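You operate a simulated robot arm through the tools that you are given. There is no shell and no other tool. Be economical: measure what you need, move in short steps, check, and stop when the job is done.

Carry out the task below with a simulated robot arm. There is one attempt and no reset: what you move stays moved.

JOB
Send the loaded truck out: swing the fork clear, brake off, roll to the white line, brake on.
Fine: hands clear of the wheels; the pin stays in its holder.

It is judged by the outcome, as a careful person would: the job done as asked, and still so three seconds after it is handed in. It fails if anything else is knocked over, pushed out of place, dropped, spilled or broken.

ROBOT AND FRAMES
A 7-joint arm with a two-finger parallel gripper on a trunk, on a base that drives. Base frame: it is fixed to the floor where the robot stands at the start and does not move with it; the origin is under the middle of the robot, x ahead of it, y to its left, z up. Readings come in mm, rad, newtons and seconds.
With the tool pointing down near the work surface it reaches from about 100 to 540 mm from the robot's upright axis, wherever it stands. Its first joint turns from -2.897 to 2.897 rad. Places, roughly: drop pin [1000, 750, 500]; jib [1600, 200, 1400]; orange ring on the truck [1600, 0, 100]; post [1750, 0, 250]; truck [1600, 0, 200]; truck brake [1400, -100, 500]. Payload 3.43 kg.
The TCP is the grasp point between the finger pads, 30 mm short of the fingertips. In the tool frame z runs along the fingers and y along their closing line. Largest opening 94 mm; finger width 28, thickness 10; the body of the gripper, 50 by 96 mm, starts 55 mm behind the TCP.
Orientation is that of the tool frame in the base frame, as a unit quaternion [x, y, z, w]. With the fingers straight down and closing along the base's y, the tool's x points along the base's -x, its y along +y and its z along -z.

CONTROLS
- The arm moves only by the tool arm_command. Its arguments are lists of equal length, an entry for each row: "xyz": the shift along the tool's x, y, z in mm, a list of three; "dr": the turn, a rotation vector about the tool's x, y, z in rad, a list of three. In form: {"xyz": [[dx, dy, dz], ...], "dr": [[ax, ay, az], ...]}. A call has 1 to 8 rows; each row is the pose to reach, as a shift and turn from the pose commanded when the call began, along the tool's axes at that moment. "fingers" is the opening, from 0 (shut) to 1 (fully open), set as the call begins (left out, the last holds). A row lasts 0.2 s, in which the tool goes at most 50 mm and 0.15 rad; a call with a longer step from one row to the next is refused whole, and so is a gripper value outside its range. A pose out of reach is approached as far as the arm can. The call stops where the force on the tool passes 40 N (or 10 N more than at its start, if that is more) or the arm is blocked; 0.2 s more then pass. Each finger travels about 45 mm/s and halts on what it meets, pressing with about 45 N; the grip force reading is that of the motor and also rises with nothing between the fingers. The clock runs only during rows and for 0.2 s after the last one: add rows that repeat a pose to give the fingers time. It gives the time, the measured TCP pose, the force on the tool (base axes), the opening and the grip force at its end, in the units of the frame above (readings bear some noise), with the torque about the TCP (base axes, N m) and any sound that the robot's microphone picked up.
- Cameras (640 x 400 px; columns grow to the right, rows downward): "scene" is now at [496.4, 170.4, 1193.4]; the picture's right is [-0.50, -0.87, 0.00], its down [0.08, -0.04, -1.00] and it looks along [0.86, -0.50, 0.09] (base axes); focal length 270 px, centre (320, 200). "wrist" rides on the gripper at [76, 14, -102] in the tool frame; the picture's right is [-0.18, 0.98, 0.00], its down [-0.75, -0.14, -0.64] and it looks along [-0.63, -0.12, 0.77] (tool axes); focal length 243 px, centre (320, 200). There is no depth. A picture from a camera that has moved, and an enlarged one, comes with that camera's place and axes in the base frame and with its lens.
- capture(camera): a new picture of that camera. It takes no simulated time.
- slide_trunk(by): slides the trunk up (or, below 0, down) by that many mm; the arm and the scene camera ride with it, the base frame stays. It gives what a move gives, with no picture.
- steer(legs): drives the robot by 1 to 6 legs, each [ahead, left, turn to the left] in mm, mm and rad, along the robot's own axes; the way and the turn of a leg run together, so that a leg with both is an arc; at most 1500 mm and 3.142 rad a leg. The arm and the cameras ride along, it lands a little off, and it stops where it bumps. It gives what a move gives.
- turn_head(pan, tilt): turns the head with the scene camera to pan (to the left, within 1.798 rad either way) and tilt (down, from -0.506 to 1.204), counted from straight ahead of the robot. It gives what a move gives.
- close_up(camera, box): a new picture of the part [left, top, right, bottom] of that camera's present view, enlarged. It takes no simulated time.
- finish_job(): hands the job in; it is judged then, once.

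Work in short steps. Places have to be worked out from the pictures, the camera data and where the tool is seen: move nearer, look again, correct. Check each grasp and each placing, and mend what went wrong. You have 120 turns and 82 pictures in all, those below and enlarged ones among them. Open the gripper and draw the arm clear of the work before you hand the job in, unless the task says otherwise; then end with one line.

The tools are called after "Emit:" as a command line: name --argument value ..., lists and objects as JSON in quotes. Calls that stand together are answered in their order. arm_command: Moves the arm, as the interface text tells. Its arguments: {"type":"object","properties":{"xyz":{"type":"array"},"dr":{"type":"array"},"fingers":{"type":"number"}},"required":["xyz","dr"]} The other tools are called the same way: slide_trunk (by) slides the trunk up or down; steer (legs) drives the base; turn_head (pan, tilt) turns the head that bears the scene camera; capture (camera) takes a picture; close_up (camera, box) takes an enlarged picture of a part of a camera's view; finish_job () hands the job in.

At the start:

```text
t: 0.0
eef_pos: [657.4, -227.9, 1148.9]
tool_rot: [0.0, 1.0, -0.001, 0.0]
wrist_force: [-0.9, 0.0, 0.1]
ft_torque: [-0.03, 0.01, 0.01]
width: 94.1
grasp_force: 0.1
trunk travel left (down, up): [-225.0, 265.0]
robot x, y, heading: [1.4, -0.0, -0.001]
head pan, tilt: [-0.52, -0.087]
```

scene: 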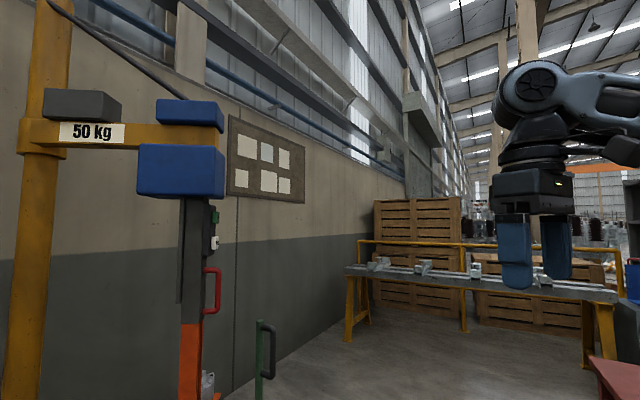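
wrist: 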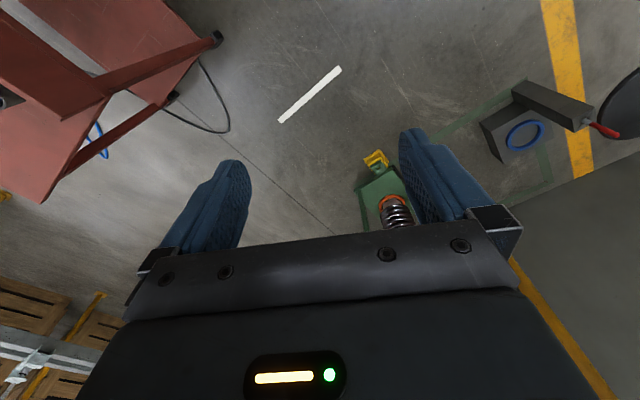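

I start by looking around: head straight ahead and tilted down to see the truck, jib and brake.

Emit:
turn_head --pan 0.0 --tilt 0.4

```text
t: 0.9
eef_pos: [656.5, -226.9, 1150.6]
tool_rot: [-0.001, 1.0, 0.0, 0.001]
wrist_force: [-1.1, 0.1, -0.2]
ft_torque: [0.03, 0.02, 0.01]
width: 94.1
grasp_force: 0.1
trunk travel left (down, up): [-225.0, 265.0]
robot x, y, heading: [-5.5, 2.9, 0.001]
head pan, tilt: [0.0, 0.4]
```

Now a picture of the scene.

Emit:
capture --camera "scene"

```text
79 pictures are left
camera scene: at [513.1, 213.8, 1148.6], right [0.0, -1.0, 0.0], down [-0.39, 0.0, -0.92], along [0.92, 0.0, -0.39], focal length 270 px, centre (320, 200)
```

scene: 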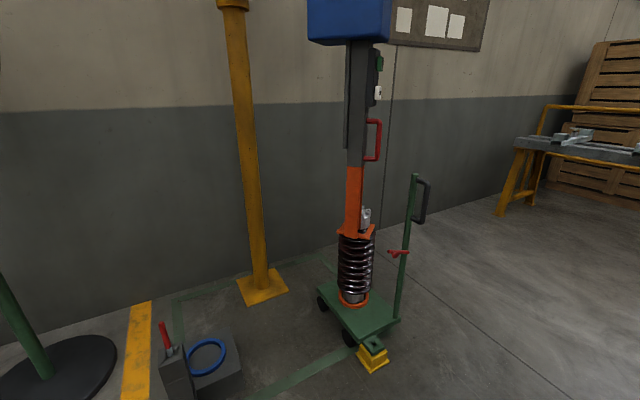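

I see the truck with a spring load, an orange/black fork above with a red handle, a handlebar and a red brake lever, and a yellow chock. I enlarge these.

Emit:
close_up --camera "scene" --box '[280, 160, 460, 380]'

Emit:
close_up --camera "scene" --box '[290, 0, 450, 200]'

Emit:
close_up --camera "scene" --box '[100, 300, 280, 400]'

```text
1.82 times, centred on (370, 270) of scene
camera zoom: at [513.1, 213.8, 1148.6], right [0.0, -1.0, 0.0], down [-0.39, 0.0, -0.92], along [0.92, 0.0, -0.39], focal length 492 px, centre (229, 73)
```

zoom: 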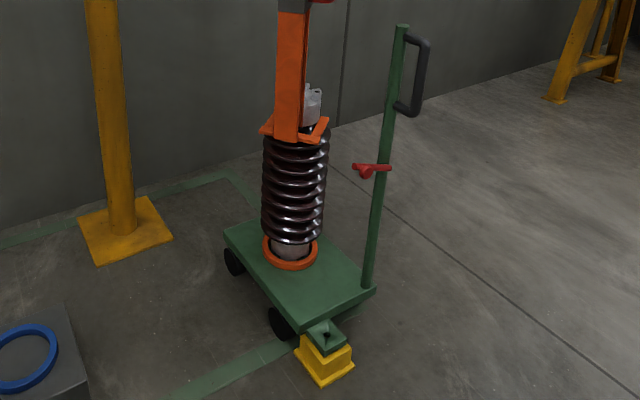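

```text
2.00 times, centred on (370, 100) of scene
camera zoom: at [513.1, 213.8, 1148.6], right [0.0, -1.0, 0.0], down [-0.39, 0.0, -0.92], along [0.92, 0.0, -0.39], focal length 541 px, centre (220, 400)
```

zoom: 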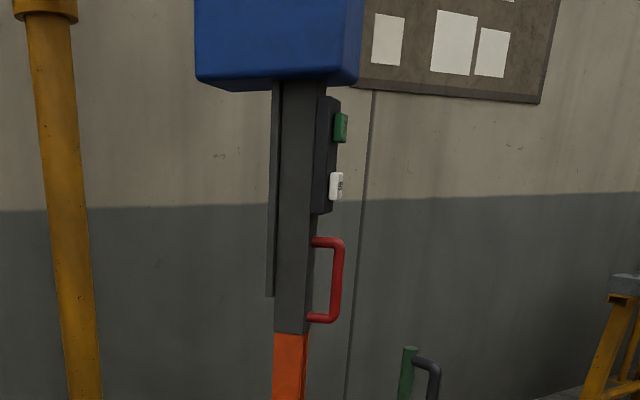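

```text
3.56 times, centred on (190, 350) of scene
camera zoom: at [513.1, 213.8, 1148.6], right [0.0, -1.0, 0.0], down [-0.39, 0.0, -0.92], along [0.92, 0.0, -0.39], focal length 962 px, centre (782, -333)
```

zoom: 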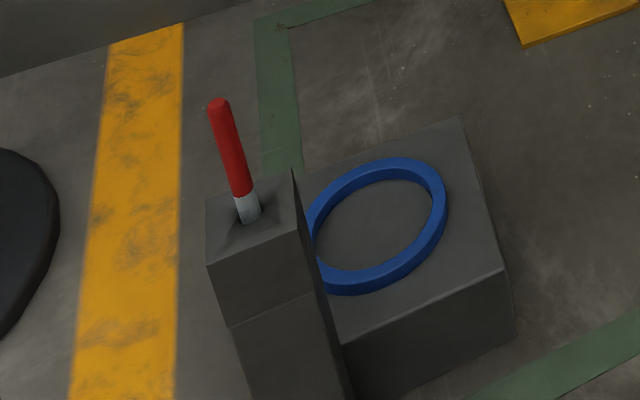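

The jib post stands at about (1860,577), fork surrounds the load's neck at about (1570,45,550); white line runs from about (1031,-514) to (847,-174). I look at the jib's upper part next.

Emit:
turn_head --pan 0.15 --tilt -0.15

Emit:
capture --camera "scene"

Emit:
close_up --camera "scene" --box '[220, 90, 440, 310]'

```text
t: 1.9
eef_pos: [656.5, -227.7, 1149.3]
tool_rot: [0.0, 1.0, 0.0, 0.0]
wrist_force: [0.4, -0.4, 0.5]
ft_torque: [0.01, 0.01, -0.02]
width: 94.1
grasp_force: 0.1
trunk travel left (down, up): [-225.0, 265.0]
robot x, y, heading: [-1.0, 2.8, -0.0]
head pan, tilt: [0.15, -0.15]
```

```text
75 pictures are left
camera scene: at [504.8, 226.6, 1198.7], right [0.15, -0.99, 0.0], down [0.15, 0.02, -0.99], along [0.98, 0.15, 0.15], focal length 270 px, centre (320, 200)
```

scene: 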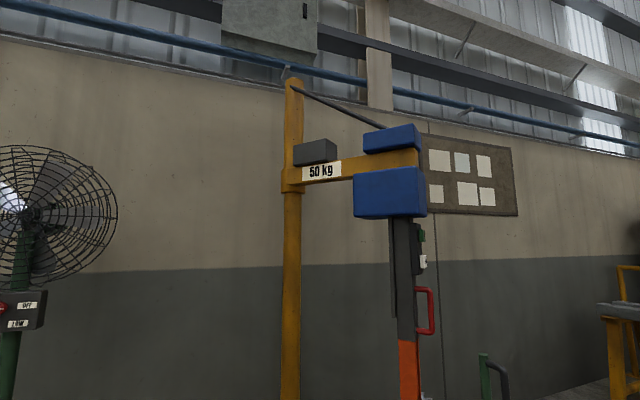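

```text
1.82 times, centred on (330, 200) of scene
camera zoom: at [504.8, 226.6, 1198.7], right [0.15, -0.99, 0.0], down [0.15, 0.02, -0.99], along [0.98, 0.15, 0.15], focal length 492 px, centre (302, 200)
```

zoom: 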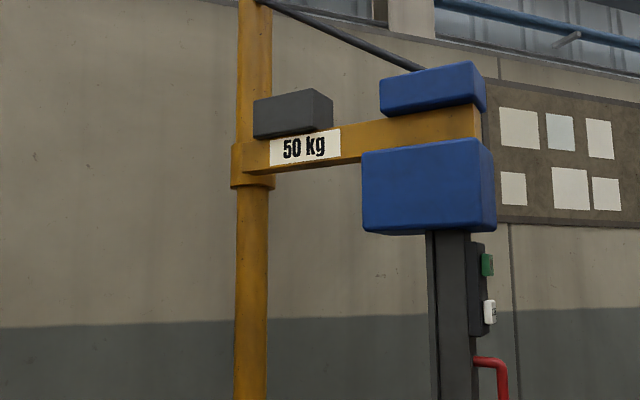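

I survey the floor on the right side before driving.

Emit:
turn_head --pan -0.7 --tilt 0.75

Emit:
capture --camera "scene"

```text
t: 3.1
eef_pos: [658.7, -227.3, 1149.5]
tool_rot: [0.001, 1.0, 0.001, 0.0]
wrist_force: [0.2, 0.5, -0.7]
ft_torque: [0.0, -0.03, 0.0]
width: 94.0
grasp_force: 0.1
trunk travel left (down, up): [-225.0, 265.0]
robot x, y, heading: [3.0, 0.4, 0.003]
head pan, tilt: [-0.7, 0.75]
```

```text
73 pictures are left
camera scene: at [484.0, 160.5, 1117.5], right [-0.64, -0.77, 0.0], down [-0.52, 0.44, -0.73], along [0.56, -0.47, -0.68], focal length 270 px, centre (320, 200)
```

scene: 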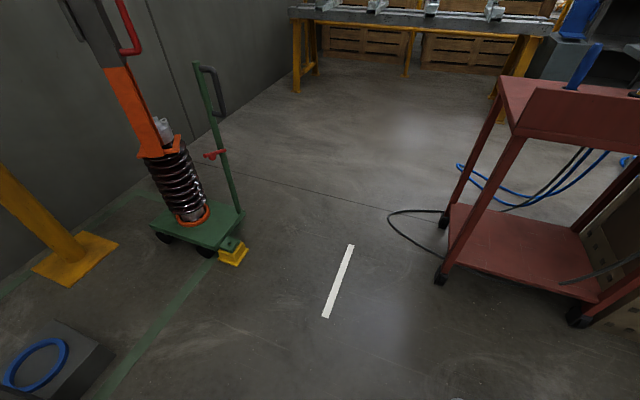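

The floor between the truck and red cart is free. I drive partway (to about 850,-330) and look at the fork and truck from nearer.

Emit:
steer --legs '[[850, -330, 0]]'

Emit:
turn_head --pan 0.3 --tilt 0.6

Emit:
capture --camera "scene"

```text
t: 7.9
eef_pos: [1514.5, -544.5, 1149.6]
tool_rot: [-0.006, 1.0, 0.0, 0.0]
wrist_force: [0.8, -0.6, -0.3]
ft_torque: [0.0, -0.01, -0.01]
width: 93.9
grasp_force: 0.1
trunk travel left (down, up): [-225.0, 265.0]
robot x, y, heading: [849.5, -326.0, 0.017]
head pan, tilt: [-0.7, 0.75]
```

```text
t: 9.2
eef_pos: [1515.0, -544.7, 1150.1]
tool_rot: [-0.006, 1.0, 0.0, 0.0]
wrist_force: [0.6, -0.3, 0.2]
ft_torque: [-0.02, -0.01, 0.04]
width: 93.9
grasp_force: 0.1
trunk travel left (down, up): [-225.0, 265.0]
robot x, y, heading: [852.1, -328.0, 0.015]
head pan, tilt: [0.3, 0.6]
```

```text
72 pictures are left
camera scene: at [1354.8, -78.7, 1130.3], right [0.31, -0.95, 0.0], down [-0.54, -0.17, -0.82], along [0.79, 0.25, -0.57], focal length 270 px, centre (320, 200)
```

scene: 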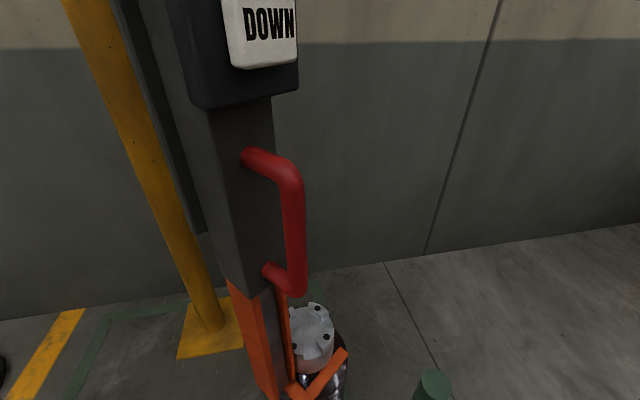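

The box says DOWN (white); green is likely UP. The camera is close to the mast; I tilt down to see the fork and load details.

Emit:
turn_head --pan 0.1 --tilt 1.0

Emit:
capture --camera "scene"

Emit:
capture --camera "wrist"

```text
t: 10.1
eef_pos: [1513.8, -544.2, 1151.1]
tool_rot: [-0.006, 1.0, 0.0, 0.0]
wrist_force: [0.7, 0.4, 0.1]
ft_torque: [0.01, 0.03, -0.02]
width: 94.1
grasp_force: 0.0
trunk travel left (down, up): [-225.0, 265.0]
robot x, y, heading: [856.7, -325.1, 0.014]
head pan, tilt: [0.099, 1.0]
```

```text
71 pictures are left
camera scene: at [1339.9, -98.0, 1098.4], right [0.11, -0.99, 0.0], down [-0.84, -0.1, -0.54], along [0.54, 0.06, -0.84], focal length 270 px, centre (320, 200)
```

scene: 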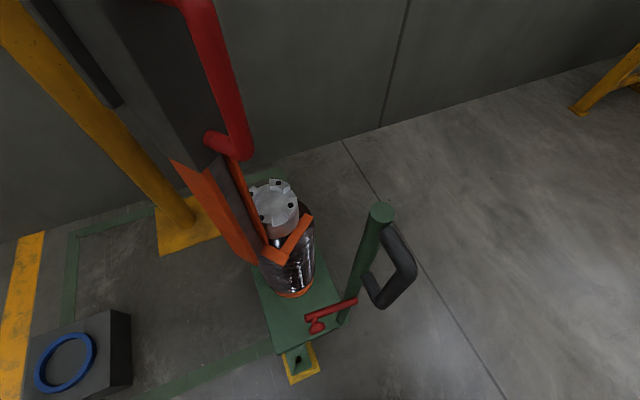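

```text
70 pictures are left
camera wrist: at [1436.9, -530.6, 1251.7], right [0.17, 0.99, 0.0], down [0.76, -0.13, 0.64], along [0.63, -0.11, -0.77], focal length 243 px, centre (320, 200)
```

wrist: 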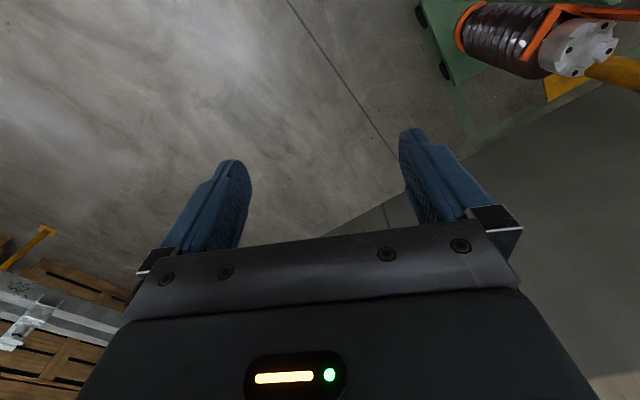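

I enlarge the fork/load and the tongue.

Emit:
close_up --camera "wrist" --box '[400, 0, 640, 110]'

Emit:
close_up --camera "scene" --box '[220, 160, 440, 390]'

```text
2.67 times, centred on (520, 55) of wrist
camera zoom: at [1436.9, -530.6, 1251.7], right [0.17, 0.99, 0.0], down [0.76, -0.13, 0.64], along [0.63, -0.11, -0.77], focal length 647 px, centre (-213, 587)
```

zoom: 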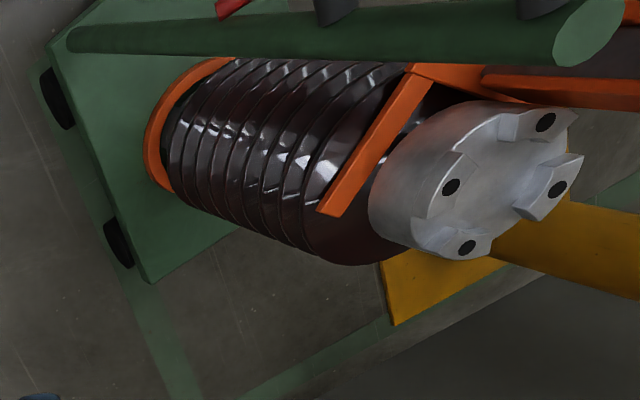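

```text
1.74 times, centred on (330, 275) of scene
camera zoom: at [1339.9, -98.0, 1098.4], right [0.11, -0.99, 0.0], down [-0.84, -0.1, -0.54], along [0.54, 0.06, -0.84], focal length 470 px, centre (303, 70)
```

zoom: 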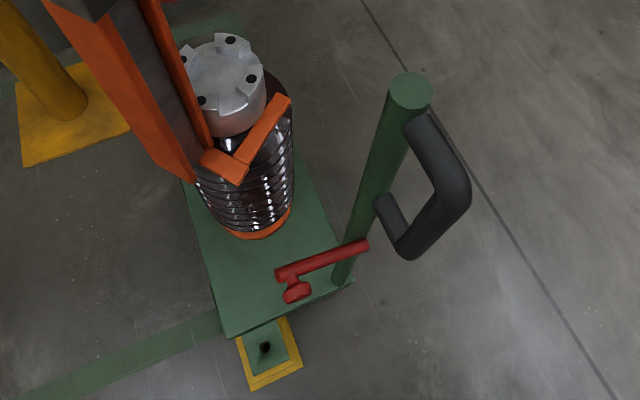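

The load seats in the truck's ring; the fork opens away from the robot (+x−y), so it exits towards −x+y. The red handle bar is vertical at about (1530,0), z 883–1033. I look at my own body to learn where the arm's axis is.

Emit:
turn_head --pan -1.5 --tilt 0.7

Emit:
capture --camera "scene"

```text
t: 11.7
eef_pos: [1513.7, -543.8, 1148.6]
tool_rot: [-0.006, 1.0, 0.0, 0.0]
wrist_force: [-0.8, 0.5, -0.1]
ft_torque: [0.0, 0.02, 0.01]
width: 94.0
grasp_force: 0.0
trunk travel left (down, up): [-225.0, 265.0]
robot x, y, heading: [852.4, -326.9, 0.009]
head pan, tilt: [-1.499, 0.7]
```

```text
67 pictures are left
camera scene: at [1277.9, -190.5, 1121.7], right [-1.0, -0.09, 0.0], down [-0.06, 0.64, -0.76], along [0.07, -0.76, -0.64], focal length 270 px, centre (320, 200)
```

scene: 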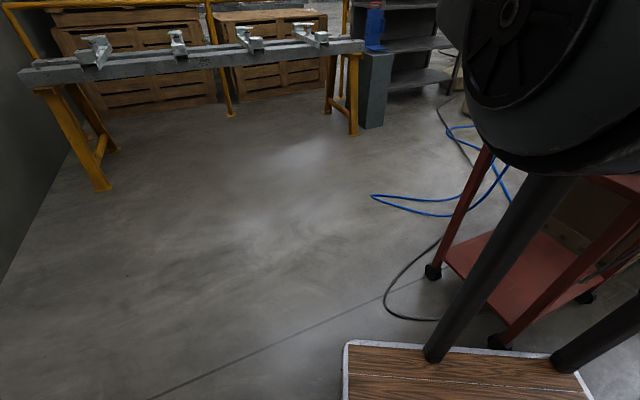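

The base platform is about 750×530 mm, so I need to turn where nothing is swept. First I retract the arm.

Emit:
arm_command --xyz '[[50, 0, 0], [100, 0, 0], [150, 0, 0], [200, 0, 0], [230, 0, 0]]' --dr '[[0, 0, 0], [0, 0, 0], [0, 0, 0], [0, 0, 0], [0, 0, 0]]'

Emit:
steer --legs '[[5, 95, 0], [0, 0, 1.56]]'

```text
t: 12.8
eef_pos: [1366.8, -526.9, 1151.3]
tool_rot: [-0.073, 0.996, 0.044, -0.017]
wrist_force: [0.6, -1.2, 0.3]
ft_torque: [-0.01, -0.01, 0.04]
width: 93.8
grasp_force: 0.0
trunk travel left (down, up): [-225.0, 265.0]
robot x, y, heading: [849.1, -326.5, 0.018]
head pan, tilt: [-1.499, 0.7]
stopped in row 5: the arm was blocked; the commanded pose is now the measured one
```

```text
t: 15.4
eef_pos: [1410.2, -224.3, 1151.3]
tool_rot: [-0.265, 0.963, 0.04, -0.026]
wrist_force: [0.3, 0.4, 0.7]
ft_torque: [0.01, 0.02, 0.01]
width: 94.0
grasp_force: 0.0
trunk travel left (down, up): [-225.0, 265.0]
robot x, y, heading: [855.3, -231.9, 0.406]
head pan, tilt: [-1.499, 0.7]
stopped in leg 2: the robot was blocked; the commanded pose is now the measured one
```

The turn was blocked; probably the rear right corner met the red cart. I look that way.

Emit:
turn_head --pan -1.79 --tilt 0.9

Emit:
capture --camera "scene"

```text
t: 16.2
eef_pos: [1408.9, -223.2, 1150.5]
tool_rot: [-0.265, 0.963, 0.04, -0.025]
wrist_force: [-0.9, -0.3, 0.6]
ft_torque: [0.05, -0.03, 0.01]
width: 94.0
grasp_force: 0.1
trunk travel left (down, up): [-225.0, 265.0]
robot x, y, heading: [856.2, -234.7, 0.402]
head pan, tilt: [-1.791, 0.901]
```

```text
66 pictures are left
camera scene: at [1172.8, 55.3, 1105.6], right [-0.98, -0.18, 0.0], down [-0.14, 0.77, -0.62], along [0.11, -0.61, -0.78], focal length 270 px, centre (320, 200)
```

scene: 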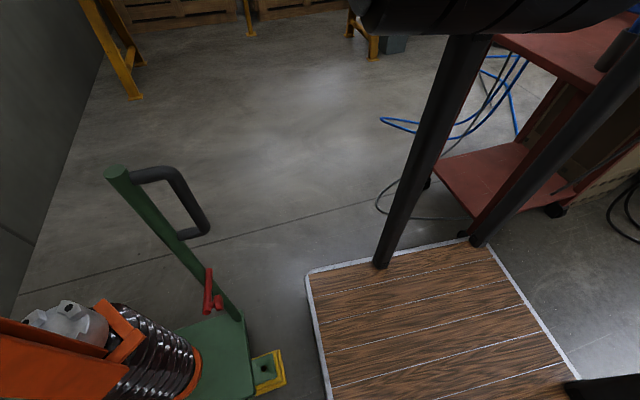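

The rear right corner touches the cart's leg. I shift left off it, then turn, then approach the working stand in small legs.

Emit:
steer --legs '[[0, 200, 0], [0, 0, 1.165]]'

```text
t: 20.6
eef_pos: [1002.3, 457.9, 1151.8]
tool_rot: [0.742, -0.668, -0.021, 0.042]
wrist_force: [-0.2, 0.2, 0.1]
ft_torque: [0.01, -0.01, 0.01]
width: 94.1
grasp_force: 0.1
trunk travel left (down, up): [-225.0, 265.0]
robot x, y, heading: [777.1, -49.8, 1.54]
head pan, tilt: [-1.791, 0.901]
```

Now to the stand at about (1000,-290).

Emit:
steer --legs '[[0, -230, 0.03], [-225, 0, 0]]'

Emit:
capture --camera "scene"

```text
t: 23.6
eef_pos: [1216.3, 236.0, 1151.3]
tool_rot: [0.754, -0.655, -0.019, 0.043]
wrist_force: [-0.1, 0.1, 0.6]
ft_torque: [0.01, 0.01, 0.03]
width: 94.2
grasp_force: 0.1
trunk travel left (down, up): [-225.0, 265.0]
robot x, y, heading: [1010.5, -274.1, 1.579]
head pan, tilt: [-1.791, 0.901]
```

```text
65 pictures are left
camera scene: at [864.8, 126.7, 1105.6], right [-0.21, -0.98, 0.0], down [-0.77, 0.17, -0.62], along [0.61, -0.13, -0.78], focal length 270 px, centre (320, 200)
```

scene: 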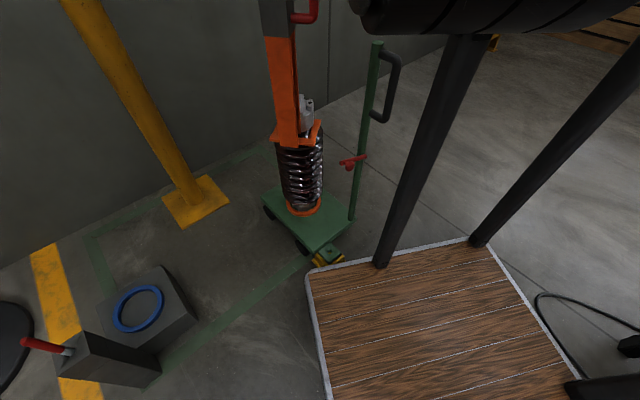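

At the stand. Now I pitch the tool towards horizontal while lowering and moving forward in free air.

Emit:
arm_command --xyz '[[-15, 0, 12], [-30, 0, 24], [-45, 0, 36], [-60, 0, 48], [-75, 0, 60], [-90, 0, 72], [-105, 0, 84], [-120, 0, 96]]' --dr '[[0, -0.14, 0], [0, -0.28, 0], [0, -0.42, 0], [0, -0.56, 0], [0, -0.7, 0], [0, -0.84, 0], [0, -0.98, 0], [0, -1.12, 0]]'

```text
t: 25.4
eef_pos: [1217.7, 371.2, 1058.3]
tool_rot: [0.628, -0.577, -0.418, -0.313]
wrist_force: [-0.1, 0.2, -0.4]
ft_torque: [0.03, 0.02, 0.01]
width: 93.9
grasp_force: 0.0
out of reach, approached as far as the arm can: row 6, 7, 8
trunk travel left (down, up): [-225.0, 265.0]
robot x, y, heading: [1009.9, -278.3, 1.578]
head pan, tilt: [-1.791, 0.901]
```

Pitch has reached about 63°; I try finishing it while turning toward the handle bearing, with the TCP drawn closer to the robot.

Emit:
arm_command --xyz '[[10, 0, -20], [20, 0, -40], [20, 0, -60], [20, 0, -80]]' --dr '[[0, -0.12, 0], [0, -0.24, 0], [0, -0.36, 0], [0, -0.48, 0]]'

```text
t: 26.4
eef_pos: [1264.7, 299.7, 1074.0]
tool_rot: [-0.51, 0.487, 0.555, 0.44]
wrist_force: [-0.6, -0.3, 0.5]
ft_torque: [0.03, 0.01, -0.02]
width: 94.1
grasp_force: 0.0
out of reach, approached as far as the arm can: row 1, 2, 3, 4
trunk travel left (down, up): [-225.0, 265.0]
robot x, y, heading: [1011.6, -276.2, 1.576]
head pan, tilt: [-1.791, 0.901]
```

The tool is horizontal now. I yaw it toward the mast's bearing and draw it back and right towards a stand-off in front of the handle, above the truck's post.

Emit:
arm_command --xyz '[[6, -14, -44], [12, -28, -88], [20, -42, -132], [28, -56, -176], [36, -70, -220], [44, -84, -264]]' --dr '[[0.1, 0, 0], [0.2, 0, 0], [0.3, 0, 0], [0.4, 0, 0], [0.5, 0, 0], [0.6, 0, 0]]'

```text
t: 27.9
eef_pos: [1377.1, 46.8, 1021.1]
tool_rot: [-0.358, 0.63, 0.385, 0.573]
wrist_force: [0.1, -0.4, 0.5]
ft_torque: [-0.02, 0.02, -0.01]
width: 93.7
grasp_force: 0.0
out of reach, approached as far as the arm can: row 1, 2, 3
trunk travel left (down, up): [-225.0, 265.0]
robot x, y, heading: [1012.0, -279.0, 1.578]
head pan, tilt: [-1.791, 0.901]
```

Good orientation. I look with the wrist camera and scene camera to refine the handle's place.

Emit:
turn_head --pan -1.6 --tilt 0.2

Emit:
capture --camera "scene"

Emit:
capture --camera "wrist"

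```text
t: 28.9
eef_pos: [1378.0, 47.9, 1021.5]
tool_rot: [-0.357, 0.63, 0.385, 0.572]
wrist_force: [0.6, -0.2, 0.5]
ft_torque: [0.0, -0.02, 0.01]
width: 94.0
grasp_force: 0.1
trunk travel left (down, up): [-225.0, 265.0]
robot x, y, heading: [1008.4, -278.3, 1.575]
head pan, tilt: [-1.6, 0.201]
```

```text
64 pictures are left
camera scene: at [884.2, 140.5, 1167.1], right [-0.02, -1.0, 0.0], down [-0.2, 0.0, -0.98], along [0.98, -0.02, -0.2], focal length 270 px, centre (320, 200)
```

scene: 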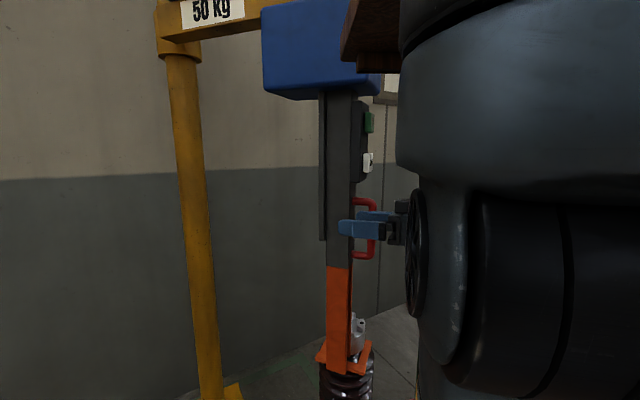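

```text
63 pictures are left
camera wrist: at [1312.0, -38.4, 951.2], right [-0.86, 0.44, 0.26], down [-0.09, -0.63, 0.77], along [0.5, 0.64, 0.58], focal length 243 px, centre (320, 200)
```

wrist: 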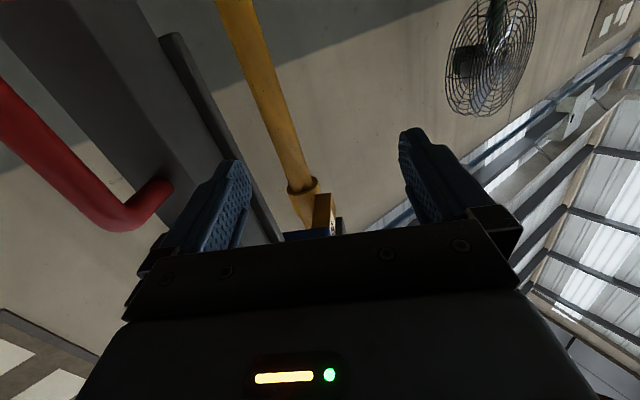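

The handle bar checks out at (1530,0), z 889–1030. I back the tool off, shift sideways in front of the bar, lower to z≈985.

Emit:
arm_command --xyz '[[0, 0, -40], [10, 0, -75], [20, -40, -75], [30, -80, -75], [36, -120, -75], [36, -157, -75]]' --dr '[[0, 0, 0], [0, 0, 0], [0, 0, 0], [0, 0, 0], [0, 0, 0], [0, 0, 0]]'

Emit:
capture --camera "wrist"

Emit:
capture --camera "scene"

```text
t: 29.6
eef_pos: [1335.1, 59.1, 1012.1]
tool_rot: [-0.446, 0.6, 0.414, 0.52]
wrist_force: [-0.8, 0.2, -0.1]
ft_torque: [0.04, -0.03, -0.01]
width: 93.9
grasp_force: 0.0
trunk travel left (down, up): [-225.0, 265.0]
robot x, y, heading: [1009.4, -279.5, 1.575]
head pan, tilt: [-1.6, 0.201]
stopped in row 3: the arm was blocked; the commanded pose is now the measured one
```

```text
62 pictures are left
camera wrist: at [1289.5, -43.6, 947.6], right [-0.94, 0.27, 0.22], down [0.02, -0.57, 0.82], along [0.35, 0.77, 0.53], focal length 243 px, centre (320, 200)
```

wrist: 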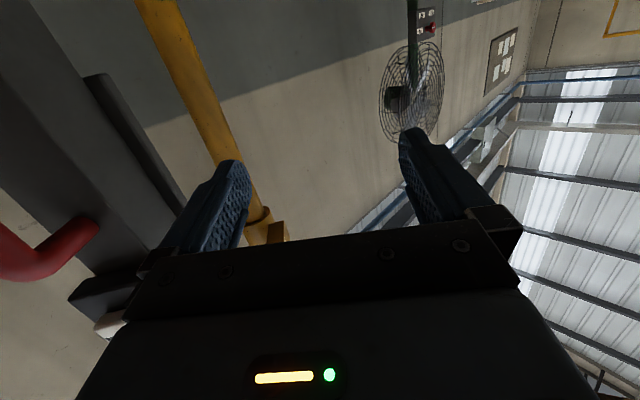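

```text
61 pictures are left
camera scene: at [884.2, 140.5, 1167.1], right [-0.02, -1.0, 0.0], down [-0.2, 0.0, -0.98], along [0.98, -0.02, -0.2], focal length 270 px, centre (320, 200)
```

scene: 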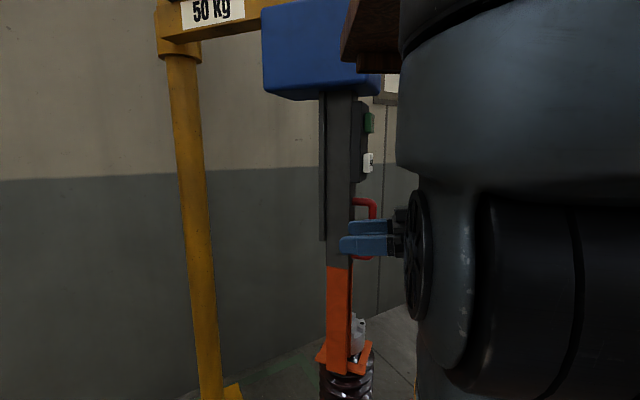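

The arm is too folded here: its shoulder is high. I lower the trunk 200 mm so the handle height suits the arm better, then check.

Emit:
slide_trunk --by -200

Emit:
turn_head --pan -1.75 --tilt -0.3

Emit:
capture --camera "scene"

```text
t: 31.8
eef_pos: [1330.9, 65.7, 811.5]
tool_rot: [-0.454, 0.596, 0.414, 0.518]
wrist_force: [0.3, 0.1, -0.5]
ft_torque: [0.02, -0.01, -0.02]
width: 94.1
grasp_force: 0.1
trunk travel left (down, up): [-25.0, 465.0]
robot x, y, heading: [1010.5, -277.0, 1.575]
head pan, tilt: [-1.6, 0.201]
```

```text
t: 32.7
eef_pos: [1331.3, 66.9, 810.7]
tool_rot: [-0.453, 0.596, 0.414, 0.518]
wrist_force: [0.3, -1.1, 0.1]
ft_torque: [0.0, 0.01, -0.03]
width: 94.1
grasp_force: 0.1
trunk travel left (down, up): [-25.0, 465.0]
robot x, y, heading: [1009.0, -281.3, 1.579]
head pan, tilt: [-1.751, -0.3]
```

```text
60 pictures are left
camera scene: at [868.1, 131.1, 1009.8], right [-0.17, -0.98, 0.0], down [0.29, -0.05, -0.96], along [0.94, -0.17, 0.3], focal length 270 px, centre (320, 200)
```

scene: 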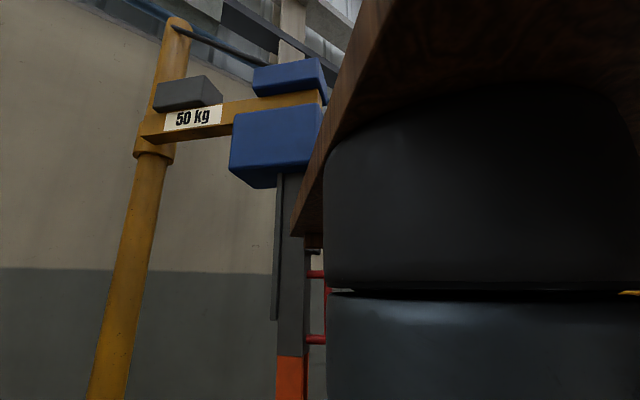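

The arm hangs inverted from the wooden plate, so the tool works best below the shoulder: the trunk must go up, not down. I shift the base 80 mm away from the truck first, then raise the trunk fully.

Emit:
steer --legs '[[30, 80, 0]]'

Emit:
slide_trunk --by 455

Emit:
turn_head --pan -1.6 --tilt 0.5

Emit:
capture --camera "scene"

```text
t: 33.8
eef_pos: [1250.3, 96.6, 810.5]
tool_rot: [-0.453, 0.597, 0.414, 0.517]
wrist_force: [0.3, -0.1, -0.2]
ft_torque: [-0.02, -0.02, -0.01]
width: 94.1
grasp_force: 0.0
trunk travel left (down, up): [-25.0, 465.0]
robot x, y, heading: [930.8, -245.5, 1.576]
head pan, tilt: [-1.751, -0.3]
```

```text
refused: 455 is not a number from -400 to 400
```

```text
t: 34.9
eef_pos: [1248.5, 96.8, 810.8]
tool_rot: [-0.455, 0.596, 0.415, 0.516]
wrist_force: [0.2, -0.2, -0.2]
ft_torque: [-0.01, -0.02, 0.04]
width: 93.9
grasp_force: 0.1
trunk travel left (down, up): [-25.0, 465.0]
robot x, y, heading: [929.4, -248.7, 1.582]
head pan, tilt: [-1.6, 0.499]
```

```text
59 pictures are left
camera scene: at [800.5, 171.3, 938.9], right [-0.02, -1.0, 0.0], down [-0.48, 0.01, -0.88], along [0.88, -0.02, -0.48], focal length 270 px, centre (320, 200)
```

scene: 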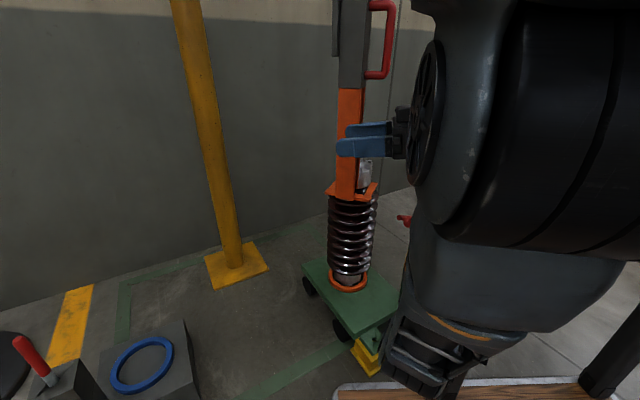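

I raise the trunk 400 mm.

Emit:
slide_trunk --by 400

```text
t: 38.7
eef_pos: [1251.6, 93.5, 1212.9]
tool_rot: [-0.452, 0.596, 0.414, 0.518]
wrist_force: [0.0, 0.2, 0.1]
ft_torque: [-0.04, 0.02, -0.03]
width: 93.8
grasp_force: 0.1
trunk travel left (down, up): [-425.0, 65.0]
robot x, y, heading: [928.4, -244.7, 1.58]
head pan, tilt: [-1.6, 0.499]
```

Now move to the pre-grasp point (1482,-88,985) with tool yaw 61° in eight rows.

Emit:
arm_command --xyz '[[29, -34, -11], [58, -68, -23], [88, -103, -34], [117, -137, -46], [146, -171, -57], [175, -205, -69], [205, -240, -80], [234, -274, -92]]' --dr '[[0.03, -0.02, 0], [0.06, -0.03, 0], [0.09, -0.05, -0.01], [0.13, -0.06, -0.01], [0.16, -0.08, -0.02], [0.19, -0.09, -0.02], [0.22, -0.11, -0.03], [0.25, -0.12, -0.03]]'

```text
t: 40.5
eef_pos: [1480.7, -86.4, 980.6]
tool_rot: [-0.367, 0.605, 0.355, 0.611]
wrist_force: [-0.4, -0.9, 0.0]
ft_torque: [0.0, 0.01, 0.02]
width: 94.1
grasp_force: 0.1
trunk travel left (down, up): [-425.0, 65.0]
robot x, y, heading: [925.2, -249.5, 1.578]
head pan, tilt: [-1.6, 0.499]
```

Reached the pre-grasp. I check with both cameras.

Emit:
capture --camera "wrist"

Emit:
capture --camera "scene"

```text
58 pictures are left
camera wrist: at [1420.0, -170.5, 904.2], right [-0.87, 0.47, 0.17], down [-0.2, -0.62, 0.76], along [0.46, 0.62, 0.63], focal length 243 px, centre (320, 200)
```

wrist: 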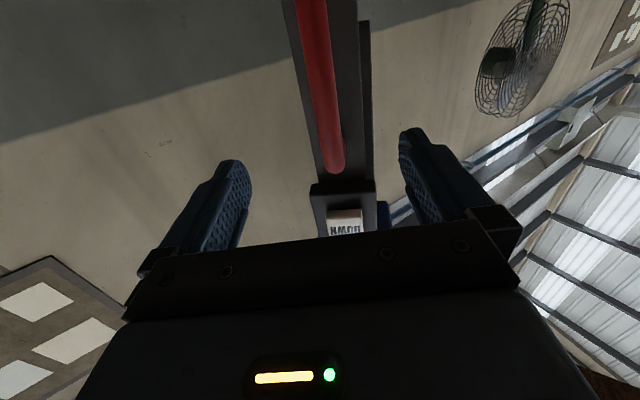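

```text
57 pictures are left
camera scene: at [800.4, 170.4, 1339.1], right [-0.02, -1.0, 0.0], down [-0.48, 0.01, -0.88], along [0.88, -0.02, -0.48], focal length 270 px, centre (320, 200)
```

scene: 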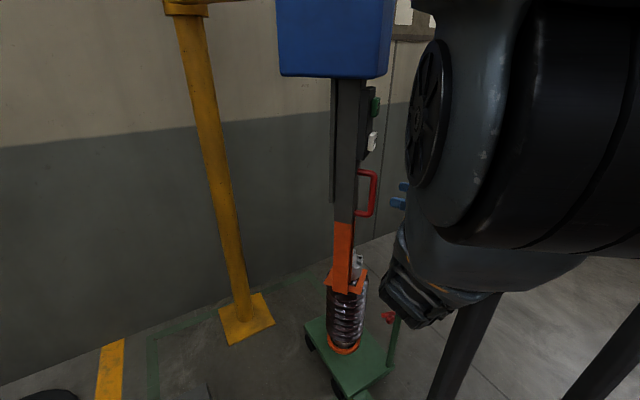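

The bar is centred between the fingers, tool yaw correct. I advance 88 mm and then close.

Emit:
arm_command --xyz '[[0, 0, 30], [0, 0, 60], [0, 0, 88]]' --dr '[[0, 0, 0], [0, 0, 0], [0, 0, 0]]'

Emit:
capture --camera "wrist"

```text
t: 41.3
eef_pos: [1521.0, -10.9, 983.8]
tool_rot: [-0.368, 0.604, 0.355, 0.611]
wrist_force: [-0.1, -0.6, 0.3]
ft_torque: [-0.04, 0.01, 0.02]
width: 94.1
grasp_force: 0.0
trunk travel left (down, up): [-425.0, 65.0]
robot x, y, heading: [931.7, -248.5, 1.58]
head pan, tilt: [-1.6, 0.499]
```

```text
56 pictures are left
camera wrist: at [1460.8, -93.9, 906.8], right [-0.87, 0.47, 0.17], down [-0.19, -0.62, 0.76], along [0.46, 0.62, 0.63], focal length 243 px, centre (320, 200)
```

wrist: 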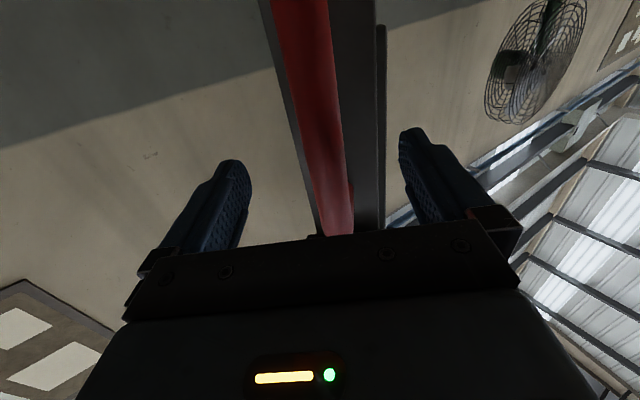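

The bar lies between the fingers. I close on it.

Emit:
arm_command --xyz '[[0, 0, 0], [0, 0, 0], [0, 0, 0], [0, 0, 0], [0, 0, 0], [0, 0, 0]]' --dr '[[0, 0, 0], [0, 0, 0], [0, 0, 0], [0, 0, 0], [0, 0, 0], [0, 0, 0]]' --fingers 0

```text
t: 42.7
eef_pos: [1520.2, -8.8, 983.0]
tool_rot: [-0.369, 0.604, 0.357, 0.61]
wrist_force: [-4.9, 0.4, 0.6]
ft_torque: [0.42, 0.74, 0.01]
width: 22.6
grasp_force: 45.4
trunk travel left (down, up): [-425.0, 65.0]
robot x, y, heading: [928.8, -245.7, 1.575]
head pan, tilt: [-1.6, 0.499]
```

Gripped (22.6 mm). I test the swing gently: a short arc about the jib post, slow rows.

Emit:
arm_command --xyz '[[0, 4, 0], [0, 10, 0], [0, 18, 0.3], [0, 26, 0.5], [0, 34, 0.9], [0, 42, 1.3]]' --dr '[[0.006, 0, 0], [0.015, 0, 0], [0.027, 0, 0], [0.039, 0, 0], [0.051, 0, 0], [0.063, 0, 0]]'

Emit:
close_up --camera "scene" --box '[270, 60, 450, 400]'

```text
t: 44.1
eef_pos: [1485.7, 10.0, 983.2]
tool_rot: [-0.348, 0.615, 0.336, 0.623]
wrist_force: [-12.9, -18.4, 10.7]
ft_torque: [0.34, 1.08, 0.19]
width: 20.5
grasp_force: 45.0
trunk travel left (down, up): [-425.0, 65.0]
robot x, y, heading: [927.5, -246.9, 1.577]
head pan, tilt: [-1.6, 0.499]
```

```text
1.18 times, centred on (360, 230) of scene
camera zoom: at [800.1, 169.4, 1339.7], right [-0.02, -1.0, 0.0], down [-0.48, 0.01, -0.88], along [0.88, -0.02, -0.48], focal length 318 px, centre (273, 165)
```

zoom: 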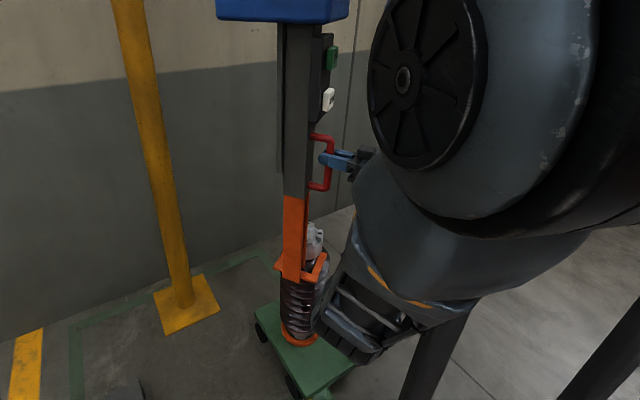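

It moves with little tangential force, but about 22 N radial. I check the grip with the wrist camera.

Emit:
capture --camera "wrist"

```text
54 pictures are left
camera wrist: at [1420.4, -70.2, 906.4], right [-0.84, 0.52, 0.16], down [-0.24, -0.61, 0.76], along [0.5, 0.59, 0.63], focal length 243 px, centre (320, 200)
```

wrist: 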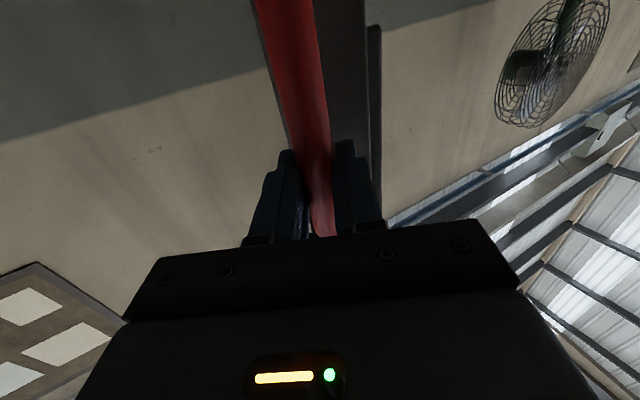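

I loosen to a loose cage around the bar (≈30 mm) to release side strain, and back off 5 mm.

Emit:
arm_command --xyz '[[0, 0, 0], [0, 0, -3], [0, 0, -5], [0, 0, -5]]' --dr '[[0, 0, 0], [0, 0, 0], [0, 0, 0], [0, 0, 0]]' --fingers 0.33

```text
t: 45.1
eef_pos: [1483.5, 7.8, 983.0]
tool_rot: [-0.348, 0.616, 0.336, 0.622]
wrist_force: [-1.0, 0.1, 0.0]
ft_torque: [-0.01, -0.03, -0.02]
width: 31.2
grasp_force: 0.1
trunk travel left (down, up): [-425.0, 65.0]
robot x, y, heading: [927.0, -246.0, 1.58]
head pan, tilt: [-1.6, 0.499]
```

Forces are nil now. I continue the arc, caged, 0.2 rad more.

Emit:
arm_command --xyz '[[0, 10, 0.1], [0, 24, 0.4], [0, 42, 1.3], [0, 60, 2.7], [0, 78, 4.5], [0, 96, 6.9], [0, 112, 9.4], [0, 124, 11.5]]' --dr '[[0.015, 0, 0], [0.036, 0, 0], [0.063, 0, 0], [0.09, 0, 0], [0.117, 0, 0], [0.144, 0, 0], [0.168, 0, 0], [0.186, 0, 0]]'

Emit:
capture --camera "wrist"

Emit:
capture --camera "scene"

```text
t: 46.9
eef_pos: [1383.8, 83.6, 980.4]
tool_rot: [-0.289, 0.644, 0.278, 0.651]
wrist_force: [0.4, 0.4, 0.1]
ft_torque: [-0.01, 0.03, 0.0]
width: 31.3
grasp_force: 0.1
trunk travel left (down, up): [-425.0, 65.0]
robot x, y, heading: [930.1, -244.9, 1.578]
head pan, tilt: [-1.6, 0.499]
```

```text
53 pictures are left
camera wrist: at [1305.6, 17.1, 902.4], right [-0.73, 0.67, 0.17], down [-0.34, -0.56, 0.75], along [0.6, 0.49, 0.64], focal length 243 px, centre (320, 200)
```

wrist: 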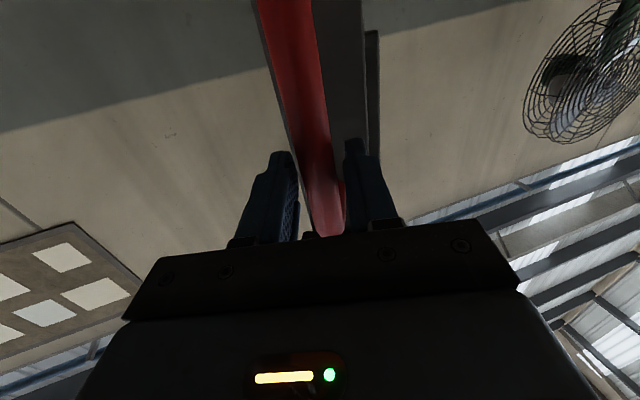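

```text
52 pictures are left
camera scene: at [800.8, 170.2, 1339.4], right [-0.02, -1.0, 0.0], down [-0.48, 0.01, -0.88], along [0.88, -0.02, -0.48], focal length 270 px, centre (320, 200)
```

scene: 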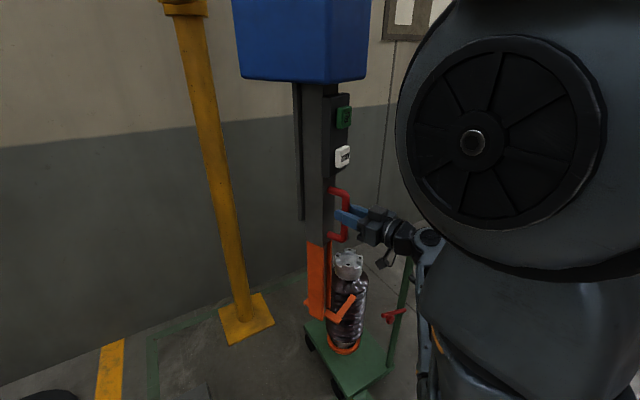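

The fork is coming off the load cleanly, load upright. I continue another 0.2 rad.

Emit:
arm_command --xyz '[[0, 10, 0.1], [0, 26, 0.5], [0, 44, 1.4], [0, 62, 2.9], [0, 80, 4.8], [0, 98, 7.2], [0, 116, 10], [0, 130, 12.7]]' --dr '[[0.015, 0, 0], [0.039, 0, 0], [0.066, 0, 0], [0.093, 0, 0], [0.12, 0, 0], [0.147, 0, 0], [0.174, 0, 0], [0.195, 0, 0]]'

```text
t: 48.7
eef_pos: [1297.4, 180.0, 978.7]
tool_rot: [-0.224, 0.668, 0.214, 0.676]
wrist_force: [0.5, -0.4, 0.0]
ft_torque: [0.01, -0.02, 0.03]
width: 30.9
grasp_force: 0.0
trunk travel left (down, up): [-425.0, 65.0]
robot x, y, heading: [930.4, -247.1, 1.58]
head pan, tilt: [-1.6, 0.499]
```

Another 0.2 rad, tapering speed at the end so the jib comes to rest.

Emit:
arm_command --xyz '[[0, 10, 0.1], [0, 28, 0.6], [0, 48, 1.7], [0, 68, 3.5], [0, 88, 5.8], [0, 104, 8.1], [0, 114, 9.8], [0, 118, 10.5]]' --dr '[[0.015, 0, 0], [0.042, 0, 0], [0.072, 0, 0], [0.102, 0, 0], [0.132, 0, 0], [0.156, 0, 0], [0.171, 0, 0], [0.177, 0, 0]]'

Emit:
capture --camera "scene"

Emit:
capture --camera "wrist"

```text
t: 50.5
eef_pos: [1236.7, 281.7, 975.8]
tool_rot: [-0.165, 0.684, 0.156, 0.693]
wrist_force: [1.1, 0.3, 0.1]
ft_torque: [0.01, -0.04, 0.0]
width: 31.4
grasp_force: 0.3
trunk travel left (down, up): [-425.0, 65.0]
robot x, y, heading: [929.4, -248.7, 1.574]
head pan, tilt: [-1.6, 0.499]
```

```text
51 pictures are left
camera scene: at [800.7, 170.1, 1339.5], right [-0.02, -1.0, 0.0], down [-0.48, 0.01, -0.88], along [0.88, -0.02, -0.48], focal length 270 px, centre (320, 200)
```

scene: 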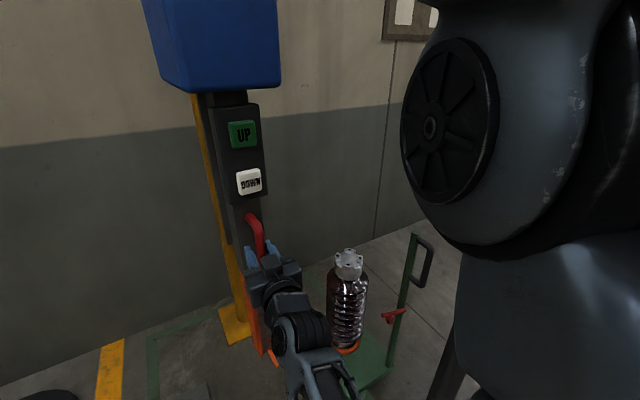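

```text
50 pictures are left
camera wrist: at [1139.3, 249.5, 898.1], right [-0.43, 0.89, 0.17], down [-0.53, -0.4, 0.75], along [0.73, 0.24, 0.64], focal length 243 px, centre (320, 200)
```

wrist: 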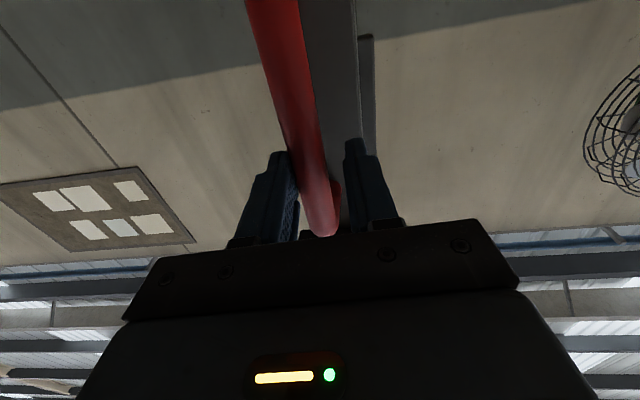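

Fork is well off the load. I swing another 0.13 rad for margin, ending slowly, then open the fingers.

Emit:
arm_command --xyz '[[0, 10, 0.1], [0, 26, 0.5], [0, 44, 1.4], [0, 62, 2.9], [0, 76, 4.3], [0, 84, 5.2], [0, 88, 5.8], [0, 86, 5.6]]' --dr '[[0.015, 0, 0], [0.039, 0, 0], [0.066, 0, 0], [0.093, 0, 0], [0.114, 0, 0], [0.126, 0, 0], [0.132, 0, 0], [0.13, 0, 0]]'

Emit:
arm_command --xyz '[[0, 0, 0], [0, 0, 0], [0, 0, 0], [0, 0, -10], [0, 0, -40], [0, 0, -75]]' --dr '[[0, 0, 0], [0, 0, 0], [0, 0, 0], [0, 0, 0], [0, 0, 0], [0, 0, 0]]' --fingers 0.8

Emit:
capture --camera "wrist"

```text
t: 52.3
eef_pos: [1203.8, 361.7, 972.9]
tool_rot: [-0.118, 0.693, 0.109, 0.703]
wrist_force: [0.1, -0.2, 0.1]
ft_torque: [-0.02, 0.01, -0.02]
width: 31.1
grasp_force: 0.2
trunk travel left (down, up): [-425.0, 65.0]
robot x, y, heading: [926.2, -246.7, 1.58]
head pan, tilt: [-1.6, 0.499]
```

```text
t: 53.7
eef_pos: [1136.8, 337.0, 973.1]
tool_rot: [-0.118, 0.691, 0.107, 0.705]
wrist_force: [-0.4, -0.7, -0.5]
ft_torque: [-0.01, -0.01, -0.03]
width: 75.4
grasp_force: 0.0
trunk travel left (down, up): [-425.0, 65.0]
robot x, y, heading: [931.1, -245.9, 1.577]
head pan, tilt: [-1.6, 0.499]
```

```text
49 pictures are left
camera wrist: at [1035.4, 317.1, 894.8], right [-0.31, 0.94, 0.17], down [-0.58, -0.33, 0.75], along [0.75, 0.14, 0.65], focal length 243 px, centre (320, 200)
```

wrist: 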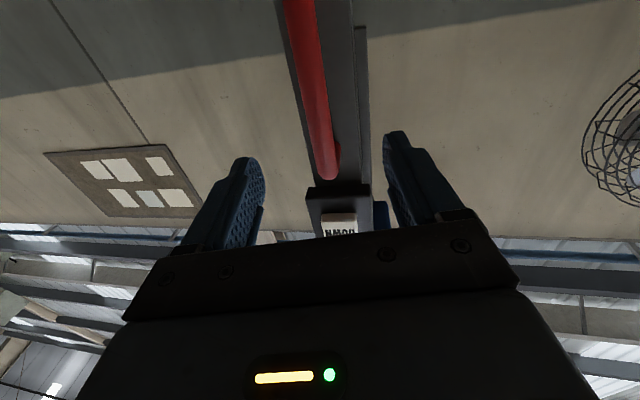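

The fork stays clear at about 43° of swing. Next I must get round to the truck's handle side. I draw the arm back and shift the base away to a place where it can turn without meeting the cart or the jib.

Emit:
arm_command --xyz '[[0, 0, -40], [0, 0, -80], [0, 0, -110]]' --dr '[[0, 0, 0], [0, 0, 0], [0, 0, 0]]'

Emit:
steer --legs '[[0, 330, 0], [100, 0, 0]]'

Emit:
turn_head --pan -1.4 --tilt 0.4

Emit:
capture --camera "scene"

```text
t: 54.5
eef_pos: [1027.2, 303.9, 971.7]
tool_rot: [-0.129, 0.686, 0.116, 0.706]
wrist_force: [0.6, -0.3, -0.9]
ft_torque: [-0.02, -0.01, 0.02]
width: 75.4
grasp_force: 0.2
trunk travel left (down, up): [-425.0, 65.0]
robot x, y, heading: [930.3, -248.8, 1.574]
head pan, tilt: [-1.6, 0.499]
```

```text
t: 57.4
eef_pos: [699.4, 402.1, 971.8]
tool_rot: [-0.128, 0.689, 0.117, 0.703]
wrist_force: [-0.5, 0.5, 0.9]
ft_torque: [0.01, -0.01, 0.0]
width: 75.2
grasp_force: 0.1
trunk travel left (down, up): [-425.0, 65.0]
robot x, y, heading: [606.9, -149.2, 1.582]
head pan, tilt: [-1.6, 0.499]
```

```text
t: 58.1
eef_pos: [698.7, 402.9, 971.6]
tool_rot: [-0.129, 0.689, 0.118, 0.703]
wrist_force: [0.5, 0.6, -0.2]
ft_torque: [-0.01, -0.03, 0.02]
width: 75.3
grasp_force: 0.1
trunk travel left (down, up): [-425.0, 65.0]
robot x, y, heading: [604.3, -150.9, 1.583]
head pan, tilt: [-1.4, 0.4]
```

```text
48 pictures are left
camera scene: at [475.0, 286.4, 1348.5], right [0.18, -0.98, 0.0], down [-0.38, -0.07, -0.92], along [0.91, 0.17, -0.39], focal length 270 px, centre (320, 200)
```

scene: 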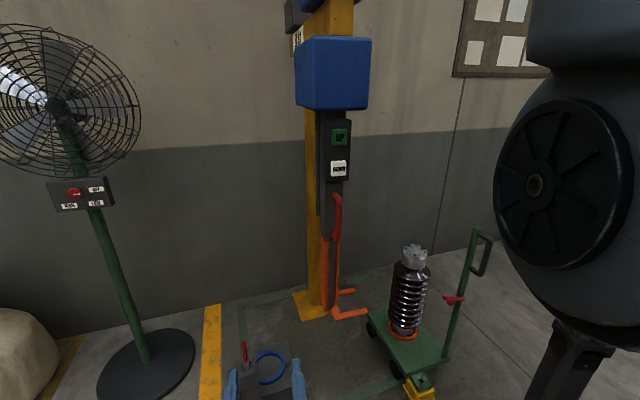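

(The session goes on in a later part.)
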